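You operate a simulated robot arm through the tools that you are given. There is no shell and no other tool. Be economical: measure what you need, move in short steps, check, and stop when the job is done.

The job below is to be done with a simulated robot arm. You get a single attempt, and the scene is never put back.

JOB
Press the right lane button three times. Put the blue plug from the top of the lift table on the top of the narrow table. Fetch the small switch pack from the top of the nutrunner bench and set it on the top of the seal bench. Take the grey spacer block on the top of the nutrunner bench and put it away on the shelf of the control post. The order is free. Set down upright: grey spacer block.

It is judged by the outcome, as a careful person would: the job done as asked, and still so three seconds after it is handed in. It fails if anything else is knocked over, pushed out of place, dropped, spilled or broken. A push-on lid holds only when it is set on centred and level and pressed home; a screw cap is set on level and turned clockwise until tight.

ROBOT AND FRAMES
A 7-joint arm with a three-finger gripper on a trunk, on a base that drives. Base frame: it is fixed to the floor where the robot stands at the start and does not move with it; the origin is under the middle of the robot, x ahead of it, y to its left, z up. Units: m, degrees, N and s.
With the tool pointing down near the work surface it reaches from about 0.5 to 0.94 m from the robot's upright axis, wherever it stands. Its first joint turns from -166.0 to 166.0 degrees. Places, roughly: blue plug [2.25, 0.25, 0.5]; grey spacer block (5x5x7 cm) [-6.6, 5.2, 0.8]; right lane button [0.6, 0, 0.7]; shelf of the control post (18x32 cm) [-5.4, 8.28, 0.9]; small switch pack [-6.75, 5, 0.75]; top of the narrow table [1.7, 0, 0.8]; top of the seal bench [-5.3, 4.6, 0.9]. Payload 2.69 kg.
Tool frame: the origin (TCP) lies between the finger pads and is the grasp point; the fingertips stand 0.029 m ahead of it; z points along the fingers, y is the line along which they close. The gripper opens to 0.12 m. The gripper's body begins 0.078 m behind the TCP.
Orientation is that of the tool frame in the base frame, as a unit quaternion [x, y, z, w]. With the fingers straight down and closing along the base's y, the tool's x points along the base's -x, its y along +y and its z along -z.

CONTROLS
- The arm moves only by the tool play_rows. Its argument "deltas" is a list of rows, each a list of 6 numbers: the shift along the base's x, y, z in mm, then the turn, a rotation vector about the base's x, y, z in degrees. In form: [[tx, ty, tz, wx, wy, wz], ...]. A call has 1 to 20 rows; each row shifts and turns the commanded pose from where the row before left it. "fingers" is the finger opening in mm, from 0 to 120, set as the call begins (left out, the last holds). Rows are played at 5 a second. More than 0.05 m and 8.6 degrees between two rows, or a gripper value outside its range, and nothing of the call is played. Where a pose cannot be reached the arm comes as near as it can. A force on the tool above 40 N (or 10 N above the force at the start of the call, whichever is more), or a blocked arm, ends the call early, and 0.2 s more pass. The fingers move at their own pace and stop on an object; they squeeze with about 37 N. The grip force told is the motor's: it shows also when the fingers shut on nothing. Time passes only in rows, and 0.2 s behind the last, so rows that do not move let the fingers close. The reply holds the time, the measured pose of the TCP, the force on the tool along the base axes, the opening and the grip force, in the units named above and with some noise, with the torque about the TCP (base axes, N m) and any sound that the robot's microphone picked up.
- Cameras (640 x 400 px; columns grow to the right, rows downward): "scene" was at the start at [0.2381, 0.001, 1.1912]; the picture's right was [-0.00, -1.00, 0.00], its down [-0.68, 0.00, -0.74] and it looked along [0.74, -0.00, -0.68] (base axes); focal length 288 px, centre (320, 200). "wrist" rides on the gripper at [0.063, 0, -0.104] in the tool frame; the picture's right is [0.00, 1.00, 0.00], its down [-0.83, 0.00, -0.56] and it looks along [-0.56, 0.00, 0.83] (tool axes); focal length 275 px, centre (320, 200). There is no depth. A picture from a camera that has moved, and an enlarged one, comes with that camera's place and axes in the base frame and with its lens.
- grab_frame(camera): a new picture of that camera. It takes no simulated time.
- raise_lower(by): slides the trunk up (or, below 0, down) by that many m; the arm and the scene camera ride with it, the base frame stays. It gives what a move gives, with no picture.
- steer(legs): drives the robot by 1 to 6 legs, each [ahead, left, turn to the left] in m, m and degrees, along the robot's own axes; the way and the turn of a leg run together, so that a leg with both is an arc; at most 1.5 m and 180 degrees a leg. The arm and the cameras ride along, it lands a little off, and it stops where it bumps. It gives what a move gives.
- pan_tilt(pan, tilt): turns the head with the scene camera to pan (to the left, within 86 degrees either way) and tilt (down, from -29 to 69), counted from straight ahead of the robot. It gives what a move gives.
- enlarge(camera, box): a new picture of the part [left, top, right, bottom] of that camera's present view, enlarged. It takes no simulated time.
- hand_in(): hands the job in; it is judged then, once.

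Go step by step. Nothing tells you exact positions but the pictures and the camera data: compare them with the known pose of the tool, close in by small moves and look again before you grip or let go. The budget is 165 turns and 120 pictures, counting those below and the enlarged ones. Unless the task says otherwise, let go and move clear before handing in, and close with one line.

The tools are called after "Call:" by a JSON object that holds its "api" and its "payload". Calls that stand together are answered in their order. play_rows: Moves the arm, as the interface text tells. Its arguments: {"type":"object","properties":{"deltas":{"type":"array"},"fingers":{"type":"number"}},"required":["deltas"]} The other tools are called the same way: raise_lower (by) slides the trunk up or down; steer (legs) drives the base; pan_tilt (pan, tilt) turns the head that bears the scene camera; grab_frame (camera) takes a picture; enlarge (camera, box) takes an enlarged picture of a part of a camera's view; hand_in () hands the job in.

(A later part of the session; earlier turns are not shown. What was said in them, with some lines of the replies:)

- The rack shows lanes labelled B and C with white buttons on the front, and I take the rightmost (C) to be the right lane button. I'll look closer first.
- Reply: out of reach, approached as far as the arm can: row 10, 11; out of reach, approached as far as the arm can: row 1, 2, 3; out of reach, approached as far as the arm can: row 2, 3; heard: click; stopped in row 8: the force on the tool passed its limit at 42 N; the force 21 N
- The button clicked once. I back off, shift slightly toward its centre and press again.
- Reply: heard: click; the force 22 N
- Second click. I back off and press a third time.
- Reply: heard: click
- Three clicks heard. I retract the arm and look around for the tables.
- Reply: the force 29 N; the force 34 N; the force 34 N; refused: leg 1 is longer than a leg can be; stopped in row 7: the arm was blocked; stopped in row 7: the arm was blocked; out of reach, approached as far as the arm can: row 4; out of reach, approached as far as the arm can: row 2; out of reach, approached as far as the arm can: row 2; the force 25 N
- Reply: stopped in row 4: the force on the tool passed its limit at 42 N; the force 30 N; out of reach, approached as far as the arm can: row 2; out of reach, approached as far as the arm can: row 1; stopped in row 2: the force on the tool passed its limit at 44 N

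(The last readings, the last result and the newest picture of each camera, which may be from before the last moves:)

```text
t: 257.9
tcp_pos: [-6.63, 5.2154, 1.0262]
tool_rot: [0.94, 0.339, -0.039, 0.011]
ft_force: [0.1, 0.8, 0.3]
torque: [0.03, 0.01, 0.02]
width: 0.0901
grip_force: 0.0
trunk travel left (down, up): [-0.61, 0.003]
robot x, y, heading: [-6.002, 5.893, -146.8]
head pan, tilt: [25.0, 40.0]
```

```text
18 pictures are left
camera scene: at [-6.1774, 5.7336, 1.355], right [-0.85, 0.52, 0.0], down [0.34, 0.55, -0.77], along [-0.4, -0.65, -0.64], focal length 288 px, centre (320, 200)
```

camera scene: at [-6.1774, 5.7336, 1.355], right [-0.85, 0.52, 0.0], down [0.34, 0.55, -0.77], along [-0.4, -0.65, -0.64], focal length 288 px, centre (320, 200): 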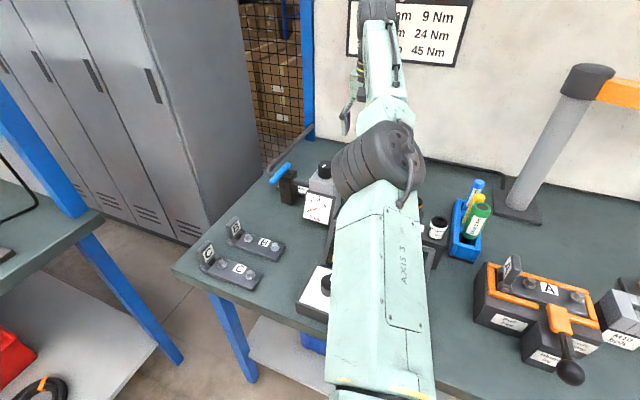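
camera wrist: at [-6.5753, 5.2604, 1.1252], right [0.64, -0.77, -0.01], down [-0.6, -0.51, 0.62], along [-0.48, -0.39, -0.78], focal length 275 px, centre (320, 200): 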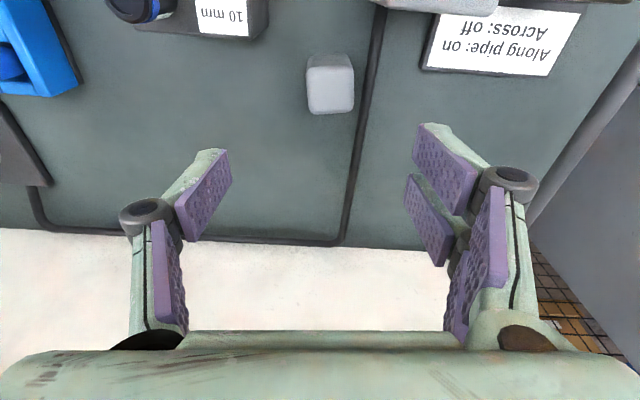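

Call:
{"api": "play_rows", "payload": {"deltas": [[-5, -10, -20, 0, 0, 0], [-5, -10, -40, 0, 0, 0], [0, 0, -40, 0, 0, 0], [0, 0, -36, 0, 0, 0], [0, 0, 0, 0, 0, 0]], "fingers": 80}}

Call:
{"api": "grab_frame", "payload": {"camera": "wrist"}}

Call:
{"api": "grab_frame", "payload": {"camera": "scene"}}

```text
t: 259.1
tcp_pos: [-6.6377, 5.2017, 0.8904]
tool_rot: [0.94, 0.338, -0.039, 0.01]
ft_force: [0.0, 0.1, 0.5]
torque: [0.01, 0.0, -0.01]
width: 0.0801
grip_force: 0.0
out of reach, approached as far as the arm can: row 1
trunk travel left (down, up): [-0.61, 0.003]
robot x, y, heading: [-5.999, 5.8885, -146.6]
head pan, tilt: [25.0, 40.0]
```

```text
17 pictures are left
camera wrist: at [-6.5814, 5.246, 0.9885], right [0.64, -0.77, -0.01], down [-0.6, -0.5, 0.62], along [-0.48, -0.39, -0.78], focal length 275 px, centre (320, 200)
```

wrist: 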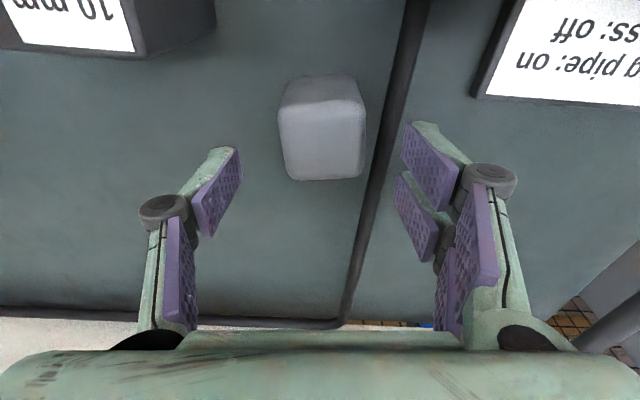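

```text
16 pictures are left
camera scene: at [-6.177, 5.7335, 1.3552], right [-0.85, 0.52, 0.0], down [0.34, 0.55, -0.77], along [-0.4, -0.65, -0.64], focal length 288 px, centre (320, 200)
```

scene: 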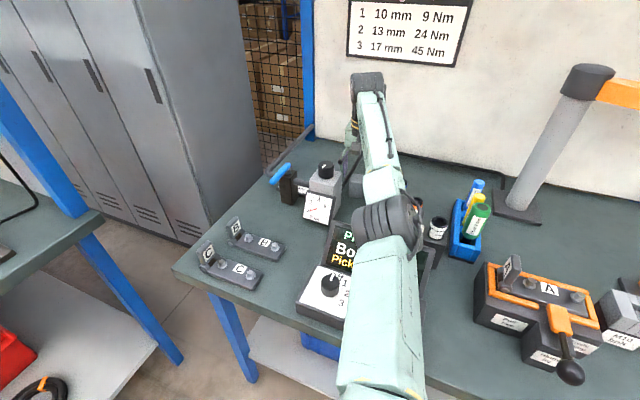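

Call:
{"api": "play_rows", "payload": {"deltas": [[0, 0, -20, 0, 0, 0], [0, 0, -15, 0, 0, 0], [0, 0, 0, 0, 0, 0]]}}

Call:
{"api": "play_rows", "payload": {"deltas": [[0, 0, -10, 0, 0, 0], [0, 0, -7, 0, 0, 0], [0, 0, 0, 0, 0, 0]]}}

Call:
{"api": "grab_frame", "payload": {"camera": "wrist"}}

```text
t: 259.9
tcp_pos: [-6.6374, 5.2022, 0.8533]
tool_rot: [0.94, 0.337, -0.039, 0.01]
ft_force: [0.4, -0.3, 0.0]
torque: [0.0, -0.01, -0.01]
width: 0.0801
grip_force: 0.0
trunk travel left (down, up): [-0.61, 0.003]
robot x, y, heading: [-5.9998, 5.8894, -146.5]
head pan, tilt: [25.0, 40.0]
```

```text
t: 260.7
tcp_pos: [-6.637, 5.2025, 0.8374]
tool_rot: [0.94, 0.338, -0.039, 0.011]
ft_force: [0.5, -0.2, -0.6]
torque: [-0.01, -0.02, -0.02]
width: 0.0796
grip_force: 0.1
trunk travel left (down, up): [-0.61, 0.003]
robot x, y, heading: [-6.0004, 5.8889, -146.6]
head pan, tilt: [25.0, 40.0]
```

```text
15 pictures are left
camera wrist: at [-6.5817, 5.2463, 0.9364], right [0.64, -0.77, -0.01], down [-0.6, -0.5, 0.62], along [-0.48, -0.39, -0.78], focal length 275 px, centre (320, 200)
```

wrist: 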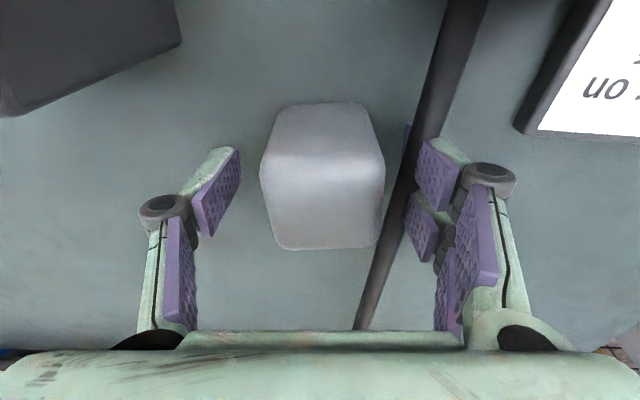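

Call:
{"api": "enlarge", "payload": {"camera": "wrist", "box": [340, 80, 540, 280]}}

```text
2.00 times, centred on (440, 180) of wrist
camera zoom: at [-6.5817, 5.2463, 0.9364], right [0.64, -0.77, -0.01], down [-0.6, -0.5, 0.62], along [-0.48, -0.39, -0.78], focal length 551 px, centre (80, 240)
```

zoom: 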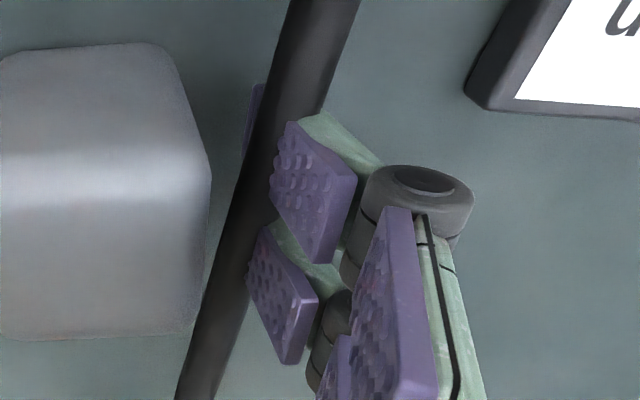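

Call:
{"api": "play_rows", "payload": {"deltas": [[0, 0, 0, 0, 0, 0], [0, 0, 0, 0, 0, 0], [0, 0, 0, 0, 0, 0]], "fingers": 62}}

Call:
{"api": "play_rows", "payload": {"deltas": [[0, 0, 0, 0, 0, 0], [0, 0, 0, 0, 0, 0], [0, 0, 0, 0, 0, 0]], "fingers": 40}}

Call:
{"api": "grab_frame", "payload": {"camera": "wrist"}}

```text
t: 261.5
tcp_pos: [-6.6373, 5.2018, 0.8372]
tool_rot: [0.941, 0.337, -0.039, 0.01]
ft_force: [-0.4, 0.0, 0.3]
torque: [-0.01, 0.02, -0.01]
width: 0.062
grip_force: 0.1
trunk travel left (down, up): [-0.61, 0.003]
robot x, y, heading: [-6.0059, 5.8916, -146.5]
head pan, tilt: [25.0, 40.0]
```

```text
t: 262.3
tcp_pos: [-6.6379, 5.2017, 0.8369]
tool_rot: [0.94, 0.338, -0.039, 0.01]
ft_force: [0.6, -0.2, 1.2]
torque: [0.0, 0.03, -0.02]
width: 0.0444
grip_force: 32.3
trunk travel left (down, up): [-0.61, 0.003]
robot x, y, heading: [-6.004, 5.8902, -146.7]
head pan, tilt: [25.0, 40.0]
```

```text
13 pictures are left
camera wrist: at [-6.5817, 5.2463, 0.9365], right [0.64, -0.77, -0.01], down [-0.6, -0.5, 0.62], along [-0.48, -0.39, -0.78], focal length 275 px, centre (320, 200)
```

wrist: 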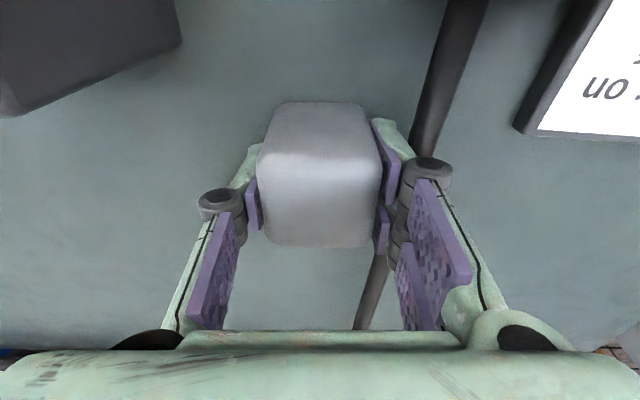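

Call:
{"api": "play_rows", "payload": {"deltas": [[0, 0, 15, 0, 0, 0], [0, 0, 30, 0, 0, 0], [0, 0, 40, 0, 0, 0], [6, 7, 40, 0, 0, 0], [10, 12, 40, 0, 0, 0], [15, 20, 40, 0, 0, 0], [22, 36, 20, 0, 0, 0], [22, 36, 0, 0, 0, 0], [22, 36, 0, 0, 0, 0], [22, 36, 0, 0, 0, 0], [22, 36, 0, 0, 0, 0], [10, 16, 0, 0, 0, 0], [0, 0, 0, 0, 0, 0]]}}

Call:
{"api": "steer", "payload": {"legs": [[-0.55, 0, 0], [0, 0, -90]]}}

Call:
{"api": "pan_tilt", "payload": {"pan": 0, "tilt": 20}}

Call:
{"api": "grab_frame", "payload": {"camera": "scene"}}

```text
t: 265.1
tcp_pos: [-6.4866, 5.4392, 1.0616]
tool_rot: [0.94, 0.338, -0.039, 0.01]
ft_force: [-0.1, 0.1, -1.0]
torque: [-0.02, -0.01, 0.02]
width: 0.0439
grip_force: 37.3
trunk travel left (down, up): [-0.61, 0.003]
robot x, y, heading: [-5.9989, 5.8914, -146.5]
head pan, tilt: [25.0, 40.0]
```

```text
t: 272.2
tcp_pos: [-5.9989, 6.6741, 1.0634]
tool_rot: [0.905, -0.423, -0.034, -0.02]
ft_force: [0.1, 0.1, -0.7]
torque: [0.01, -0.01, 0.04]
width: 0.0442
grip_force: 37.1
trunk travel left (down, up): [-0.61, 0.003]
robot x, y, heading: [-5.5448, 6.1951, 124.2]
head pan, tilt: [25.0, 40.0]
```

```text
t: 273.1
tcp_pos: [-5.9991, 6.6746, 1.0621]
tool_rot: [0.905, -0.423, -0.035, -0.021]
ft_force: [1.0, 0.5, -1.5]
torque: [-0.02, -0.02, 0.03]
width: 0.0443
grip_force: 37.2
trunk travel left (down, up): [-0.61, 0.003]
robot x, y, heading: [-5.5457, 6.1947, 124.0]
head pan, tilt: [0.0, 20.0]
```

```text
12 pictures are left
camera scene: at [-5.6823, 6.4014, 1.3864], right [0.83, 0.56, 0.0], down [0.19, -0.28, -0.94], along [-0.52, 0.78, -0.34], focal length 288 px, centre (320, 200)
```

scene: 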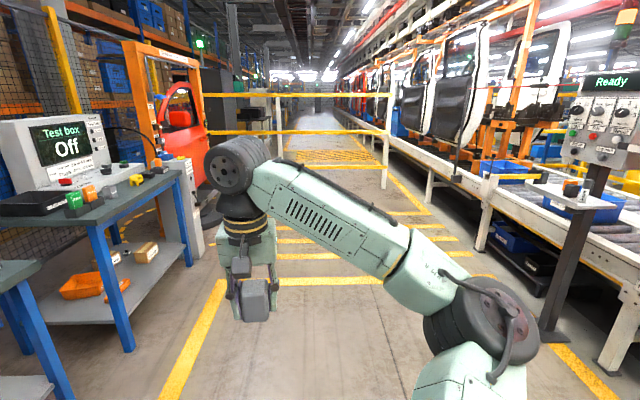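

Call:
{"api": "pan_tilt", "payload": {"pan": -40, "tilt": 20}}

Call:
{"api": "enlarge", "payload": {"camera": "scene", "box": [240, 80, 440, 260]}}

```text
t: 274.1
tcp_pos: [-5.9994, 6.6743, 1.0624]
tool_rot: [0.905, -0.424, -0.035, -0.02]
ft_force: [0.3, 1.1, -1.1]
torque: [0.0, 0.04, 0.0]
width: 0.0439
grip_force: 37.1
trunk travel left (down, up): [-0.61, 0.003]
robot x, y, heading: [-5.5468, 6.1943, 123.8]
head pan, tilt: [-40.0, 20.0]
```

```text
2.22 times, centred on (340, 170) of scene
camera zoom: at [-5.6204, 6.4166, 1.3865], right [0.99, -0.11, 0.0], down [-0.04, -0.34, -0.94], along [0.1, 0.93, -0.34], focal length 640 px, centre (276, 267)
```

zoom: 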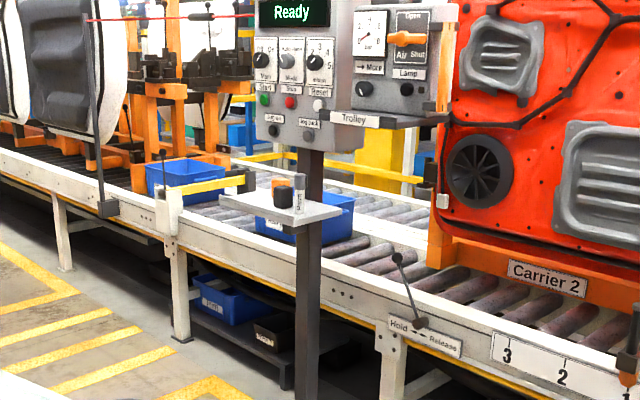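

Call:
{"api": "steer", "payload": {"legs": [[1.5, 0, 0], [0, -0.35, 0], [0, 0, -88]]}}

Call:
{"api": "pan_tilt", "payload": {"pan": 5, "tilt": 28}}

Call:
{"api": "grab_frame", "payload": {"camera": "scene"}}

```text
t: 288.3
tcp_pos: [-5.604, 8.1019, 1.0621]
tool_rot: [-0.348, 0.937, 0.01, 0.038]
ft_force: [0.6, 0.0, -1.0]
torque: [0.0, -0.03, -0.03]
width: 0.0444
grip_force: 37.0
trunk travel left (down, up): [-0.61, 0.003]
robot x, y, heading: [-6.0813, 7.6385, 34.8]
head pan, tilt: [-40.0, 20.0]
```

```text
t: 289.4
tcp_pos: [-5.6041, 8.1009, 1.0624]
tool_rot: [-0.347, 0.937, 0.01, 0.04]
ft_force: [0.0, -0.1, -0.9]
torque: [-0.04, 0.0, 0.06]
width: 0.0442
grip_force: 36.3
trunk travel left (down, up): [-0.61, 0.003]
robot x, y, heading: [-6.0802, 7.6367, 34.5]
head pan, tilt: [5.0, 28.0]
```

```text
10 pictures are left
camera scene: at [-5.8819, 7.7865, 1.3736], right [0.64, -0.77, 0.0], down [-0.36, -0.3, -0.88], along [0.68, 0.56, -0.47], focal length 288 px, centre (320, 200)
```

scene: 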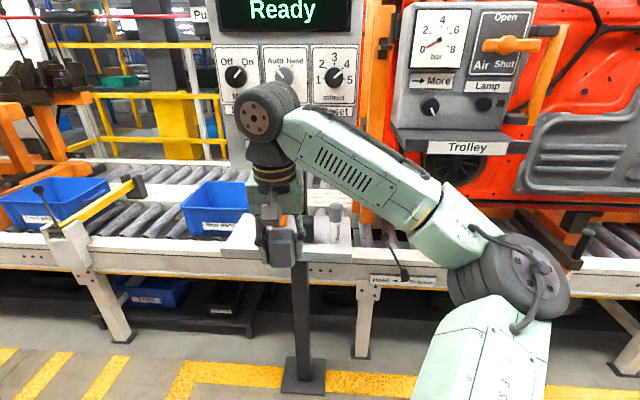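

Call:
{"api": "grab_frame", "payload": {"camera": "wrist"}}

Call:
{"api": "enlarge", "payload": {"camera": "scene", "box": [200, 170, 380, 290]}}

```text
9 pictures are left
camera wrist: at [-5.6585, 8.0548, 1.161], right [-0.66, 0.76, -0.01], down [0.59, 0.52, 0.62], along [0.47, 0.4, -0.78], focal length 275 px, centre (320, 200)
```

wrist: 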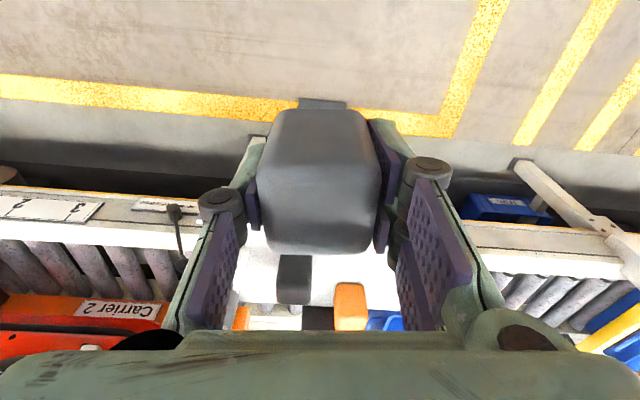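

```text
3.33 times, centred on (290, 230) of scene
camera zoom: at [-5.8819, 7.7865, 1.3736], right [0.64, -0.77, 0.0], down [-0.36, -0.3, -0.88], along [0.68, 0.56, -0.47], focal length 960 px, centre (420, 100)
```

zoom: 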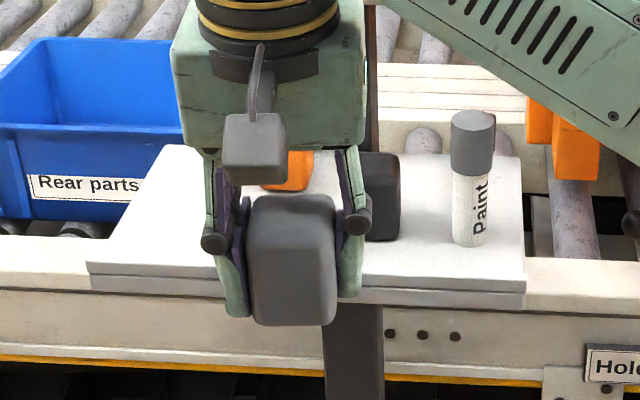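

Call:
{"api": "play_rows", "payload": {"deltas": [[6, 30, 10, 0, 0, 0], [6, 36, 5, 0, 0, 0], [8, 36, 0, 0, 0, 0], [12, 36, 0, 0, 0, 0], [14, 36, 0, 0, 0, 0], [15, 37, 0, 0, 0, 0], [0, 0, 0, 0, 0, 0]]}}

Call:
{"api": "grab_frame", "payload": {"camera": "scene"}}

Call:
{"api": "grab_frame", "payload": {"camera": "wrist"}}

```text
t: 291.1
tcp_pos: [-5.5434, 8.3124, 1.0774]
tool_rot: [-0.349, 0.936, 0.011, 0.039]
ft_force: [0.3, -0.2, -0.8]
torque: [-0.03, -0.04, 0.0]
width: 0.044
grip_force: 37.5
trunk travel left (down, up): [-0.61, 0.003]
robot x, y, heading: [-6.0782, 7.6375, 34.8]
head pan, tilt: [5.0, 28.0]
```

```text
7 pictures are left
camera scene: at [-5.8819, 7.7863, 1.3736], right [0.64, -0.77, 0.0], down [-0.36, -0.3, -0.88], along [0.68, 0.56, -0.47], focal length 288 px, centre (320, 200)
```

scene: 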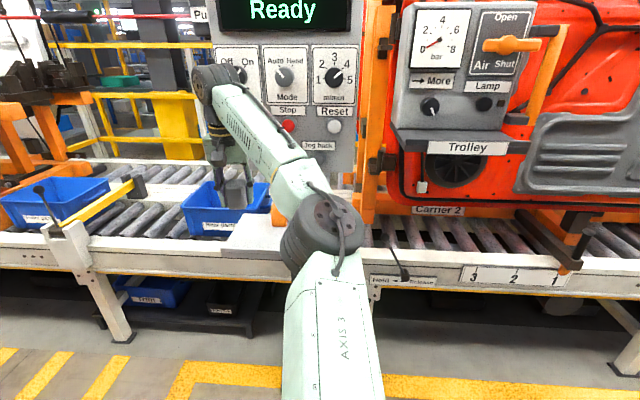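

```text
6 pictures are left
camera wrist: at [-5.5983, 8.2663, 1.1755], right [-0.66, 0.75, -0.01], down [0.59, 0.52, 0.62], along [0.47, 0.4, -0.78], focal length 275 px, centre (320, 200)
```

wrist: 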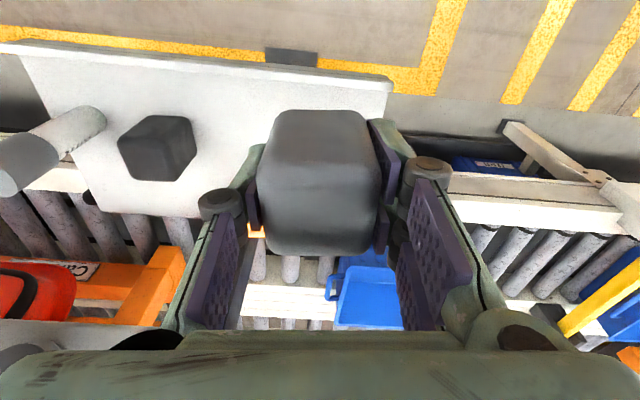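

Call:
{"api": "play_rows", "payload": {"deltas": [[18, 13, 0, 0, 0, 0], [18, 13, 0, 0, 0, 0], [0, 0, -40, 0, 0, 0], [0, 0, -35, 0, 0, 0], [0, 0, 0, 0, 0, 0]]}}

Call:
{"api": "grab_frame", "payload": {"camera": "wrist"}}

```text
t: 292.2
tcp_pos: [-5.5089, 8.3306, 1.0014]
tool_rot: [-0.347, 0.937, 0.011, 0.039]
ft_force: [0.1, 0.1, -1.2]
torque: [0.01, -0.01, 0.02]
width: 0.0441
grip_force: 37.1
out of reach, approached as far as the arm can: row 2
trunk travel left (down, up): [-0.61, 0.003]
robot x, y, heading: [-6.0772, 7.6415, 34.8]
head pan, tilt: [5.0, 28.0]
```

```text
5 pictures are left
camera wrist: at [-5.5628, 8.2845, 1.0995], right [-0.66, 0.76, -0.01], down [0.59, 0.52, 0.62], along [0.47, 0.4, -0.78], focal length 275 px, centre (320, 200)
```

wrist: 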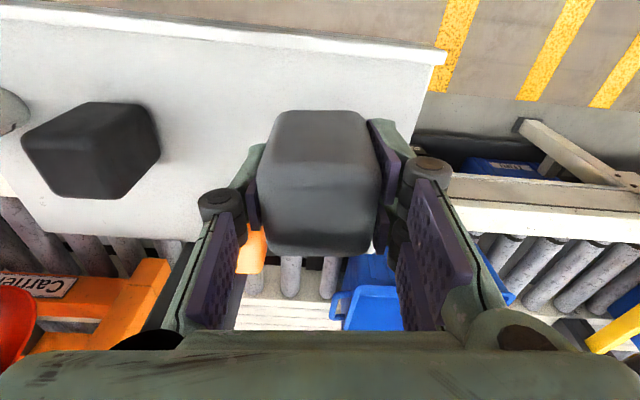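

Call:
{"api": "play_rows", "payload": {"deltas": [[0, 0, -10, 0, 0, 0], [0, 0, -8, 0, 0, 0], [0, 0, -4, 0, 0, 0], [0, 0, 0, 0, 0, 0]]}}

Call:
{"api": "play_rows", "payload": {"deltas": [[0, 0, -3, 0, 0, 0], [0, 0, -3, 0, 0, 0], [0, 0, 0, 0, 0, 0]]}}

```text
t: 293.2
tcp_pos: [-5.5081, 8.3312, 0.9796]
tool_rot: [-0.347, 0.937, 0.011, 0.038]
ft_force: [0.0, 0.1, -1.0]
torque: [0.0, -0.03, 0.03]
width: 0.0441
grip_force: 37.1
trunk travel left (down, up): [-0.61, 0.003]
robot x, y, heading: [-6.0823, 7.6355, 34.6]
head pan, tilt: [5.0, 28.0]
```

```text
t: 294.1
tcp_pos: [-5.5097, 8.3319, 0.9731]
tool_rot: [-0.347, 0.937, 0.011, 0.039]
ft_force: [-0.3, 0.7, -0.9]
torque: [0.01, 0.01, -0.02]
width: 0.0444
grip_force: 37.3
trunk travel left (down, up): [-0.61, 0.003]
robot x, y, heading: [-6.0793, 7.6381, 34.9]
head pan, tilt: [5.0, 28.0]
```

Call:
{"api": "play_rows", "payload": {"deltas": [[0, 0, -3, 0, 0, 0], [0, 0, -3, 0, 0, 0], [0, 0, 0, 0, 0, 0]]}}

Call:
{"api": "play_rows", "payload": {"deltas": [[0, 0, -2, 0, 0, 0], [0, 0, -2, 0, 0, 0], [0, 0, 0, 0, 0, 0]]}}

```text
t: 294.9
tcp_pos: [-5.5083, 8.3329, 0.9673]
tool_rot: [-0.347, 0.937, 0.011, 0.039]
ft_force: [0.6, -0.2, -1.2]
torque: [-0.01, 0.04, 0.0]
width: 0.0442
grip_force: 36.5
trunk travel left (down, up): [-0.61, 0.003]
robot x, y, heading: [-6.081, 7.6397, 34.5]
head pan, tilt: [5.0, 28.0]
```

```text
t: 295.6
tcp_pos: [-5.5099, 8.3332, 0.9631]
tool_rot: [-0.347, 0.937, 0.011, 0.038]
ft_force: [0.2, -0.2, -1.2]
torque: [0.01, -0.02, 0.05]
width: 0.0441
grip_force: 37.5
trunk travel left (down, up): [-0.61, 0.003]
robot x, y, heading: [-6.0771, 7.6384, 34.6]
head pan, tilt: [5.0, 28.0]
```

Call:
{"api": "play_rows", "payload": {"deltas": [[0, 0, -2, 0, 0, 0], [0, 0, -2, 0, 0, 0], [0, 0, 0, 0, 0, 0]]}}

Call:
{"api": "play_rows", "payload": {"deltas": [[0, 0, -2, 0, 0, 0], [0, 0, -2, 0, 0, 0], [0, 0, 0, 0, 0, 0]]}}

```text
t: 296.4
tcp_pos: [-5.5099, 8.3317, 0.9605]
tool_rot: [-0.348, 0.937, 0.011, 0.038]
ft_force: [-0.9, -0.2, -0.6]
torque: [-0.01, 0.01, 0.03]
width: 0.0442
grip_force: 37.0
trunk travel left (down, up): [-0.61, 0.003]
robot x, y, heading: [-6.0774, 7.637, 34.4]
head pan, tilt: [5.0, 28.0]
```

```text
t: 297.2
tcp_pos: [-5.5092, 8.3327, 0.9559]
tool_rot: [-0.347, 0.937, 0.011, 0.04]
ft_force: [0.5, -0.6, -1.6]
torque: [0.0, -0.02, 0.0]
width: 0.0443
grip_force: 36.7
trunk travel left (down, up): [-0.61, 0.003]
robot x, y, heading: [-6.0833, 7.6423, 34.5]
head pan, tilt: [5.0, 28.0]
```

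Call:
{"api": "play_rows", "payload": {"deltas": [[0, 0, -2, 0, 0, 0], [0, 0, -2, 0, 0, 0], [0, 0, 0, 0, 0, 0]]}}

Call:
{"api": "play_rows", "payload": {"deltas": [[0, 0, -2, 0, 0, 0], [0, 0, -2, 0, 0, 0], [0, 0, 0, 0, 0, 0]]}}

Call:
{"api": "grab_frame", "payload": {"camera": "wrist"}}

```text
t: 298.1
tcp_pos: [-5.5105, 8.3318, 0.9517]
tool_rot: [-0.347, 0.937, 0.011, 0.038]
ft_force: [-0.2, -0.7, -0.6]
torque: [-0.01, 0.02, -0.01]
width: 0.044
grip_force: 36.7
trunk travel left (down, up): [-0.61, 0.003]
robot x, y, heading: [-6.0815, 7.6362, 34.6]
head pan, tilt: [5.0, 28.0]
```

```text
t: 298.9
tcp_pos: [-5.5096, 8.3312, 0.9465]
tool_rot: [-0.347, 0.937, 0.011, 0.039]
ft_force: [-1.0, -0.1, -0.4]
torque: [0.0, -0.02, 0.0]
width: 0.0443
grip_force: 37.5
trunk travel left (down, up): [-0.61, 0.003]
robot x, y, heading: [-6.0819, 7.64, 34.5]
head pan, tilt: [5.0, 28.0]
```

```text
4 pictures are left
camera wrist: at [-5.5641, 8.2854, 1.046], right [-0.66, 0.76, -0.01], down [0.59, 0.52, 0.62], along [0.47, 0.4, -0.78], focal length 275 px, centre (320, 200)
```

wrist: 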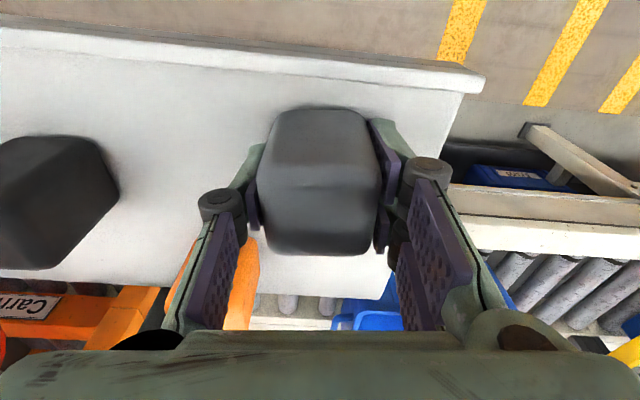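

Call:
{"api": "play_rows", "payload": {"deltas": [[0, 0, -2, 0, 0, 0], [0, 0, -2, 0, 0, 0], [0, 0, 0, 0, 0, 0]]}}

Call:
{"api": "play_rows", "payload": {"deltas": [[0, 0, -2, 0, 0, 0], [0, 0, -2, 0, 0, 0], [0, 0, 0, 0, 0, 0]]}}

```text
t: 299.6
tcp_pos: [-5.5094, 8.3316, 0.9431]
tool_rot: [-0.347, 0.937, 0.011, 0.038]
ft_force: [-0.5, -0.6, -0.7]
torque: [-0.01, 0.01, -0.04]
width: 0.0439
grip_force: 37.2
trunk travel left (down, up): [-0.61, 0.003]
robot x, y, heading: [-6.0791, 7.6384, 34.5]
head pan, tilt: [5.0, 28.0]
```

```text
t: 300.4
tcp_pos: [-5.5105, 8.3319, 0.9423]
tool_rot: [-0.348, 0.937, 0.011, 0.039]
ft_force: [2.2, 2.1, 10.4]
torque: [-0.12, 0.11, 0.03]
width: 0.0443
grip_force: 37.1
trunk travel left (down, up): [-0.61, 0.003]
robot x, y, heading: [-6.0819, 7.6343, 34.5]
head pan, tilt: [5.0, 28.0]
```

Call:
{"api": "play_rows", "payload": {"deltas": [[0, 0, -1, 0, 0, 0], [0, 0, 0, 0, 0, 0]]}}

Call:
{"api": "play_rows", "payload": {"deltas": [[0, 0, 0, 0, 0, 0], [0, 0, 0, 0, 0, 0], [0, 0, 0, 0, 0, 0]], "fingers": 60}}

Call:
{"api": "play_rows", "payload": {"deltas": [[0, 0, 10, 0, 0, 0], [0, 0, 25, 0, 0, 0], [0, 0, 35, 0, 0, 0], [0, 0, 35, 0, 0, 0], [-20, -17, 20, 0, 0, 0], [-30, -26, 0, 0, 0, 0], [-30, -26, 0, 0, 0, 0], [-30, -26, 0, 0, 0, 0], [-30, -26, 0, 0, 0, 0]]}}

Call:
{"api": "grab_frame", "payload": {"camera": "wrist"}}

```text
t: 301.1
tcp_pos: [-5.5096, 8.3317, 0.9414]
tool_rot: [-0.347, 0.937, 0.012, 0.041]
ft_force: [4.0, 5.5, 19.8]
torque: [-0.09, 0.14, -0.03]
width: 0.0442
grip_force: 36.9
trunk travel left (down, up): [-0.61, 0.003]
robot x, y, heading: [-6.0782, 7.6383, 34.5]
head pan, tilt: [5.0, 28.0]
```

```text
t: 301.9
tcp_pos: [-5.5113, 8.3319, 0.9388]
tool_rot: [-0.348, 0.937, 0.011, 0.039]
ft_force: [-0.1, -0.8, -0.2]
torque: [-0.02, 0.0, 0.0]
width: 0.0598
grip_force: 0.0
trunk travel left (down, up): [-0.61, 0.003]
robot x, y, heading: [-6.078, 7.6386, 34.7]
head pan, tilt: [5.0, 28.0]
```

```text
t: 303.9
tcp_pos: [-5.6501, 8.209, 1.0645]
tool_rot: [-0.347, 0.937, 0.011, 0.039]
ft_force: [0.0, -0.7, 0.8]
torque: [0.03, -0.02, 0.0]
width: 0.06
grip_force: 0.1
trunk travel left (down, up): [-0.61, 0.003]
robot x, y, heading: [-6.0788, 7.6395, 34.6]
head pan, tilt: [5.0, 28.0]
```

```text
3 pictures are left
camera wrist: at [-5.705, 8.1618, 1.163], right [-0.65, 0.76, -0.01], down [0.59, 0.52, 0.62], along [0.47, 0.4, -0.78], focal length 275 px, centre (320, 200)
```

wrist: 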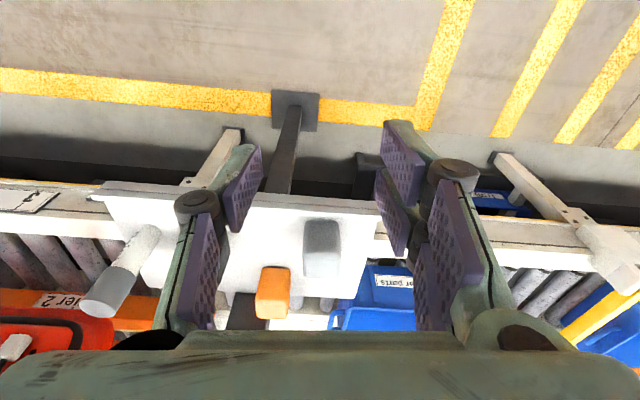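

Call:
{"api": "enlarge", "payload": {"camera": "scene", "box": [180, 170, 360, 290]}}

```text
3.33 times, centred on (270, 230) of scene
camera zoom: at [-5.8822, 7.7862, 1.3737], right [0.64, -0.77, 0.0], down [-0.36, -0.3, -0.88], along [0.68, 0.56, -0.47], focal length 960 px, centre (487, 100)
```

zoom: 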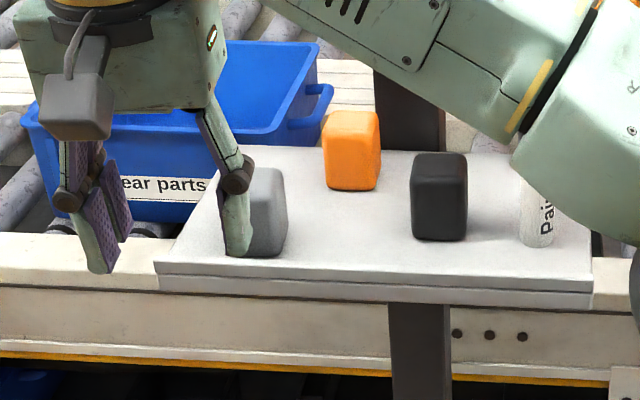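

The grey spacer block stands upright on the control post shelf, with the orange and black blocks and the paint pen still in place beside it. The gripper is clear and all four parts of the job are done, so I hand in.

Call:
{"api": "hand_in", "payload": {}}

```text
The job is handed in.
```

I pressed the right lane button three times (three clicks heard), put the blue plug on the narrow table and the switch pack on the seal bench, and stood the grey spacer block upright on the control post shelf. While I was reaching for the switch pack, the arm was stopped by fixtures on the nutrunner bench. Nothing there appeared to move.
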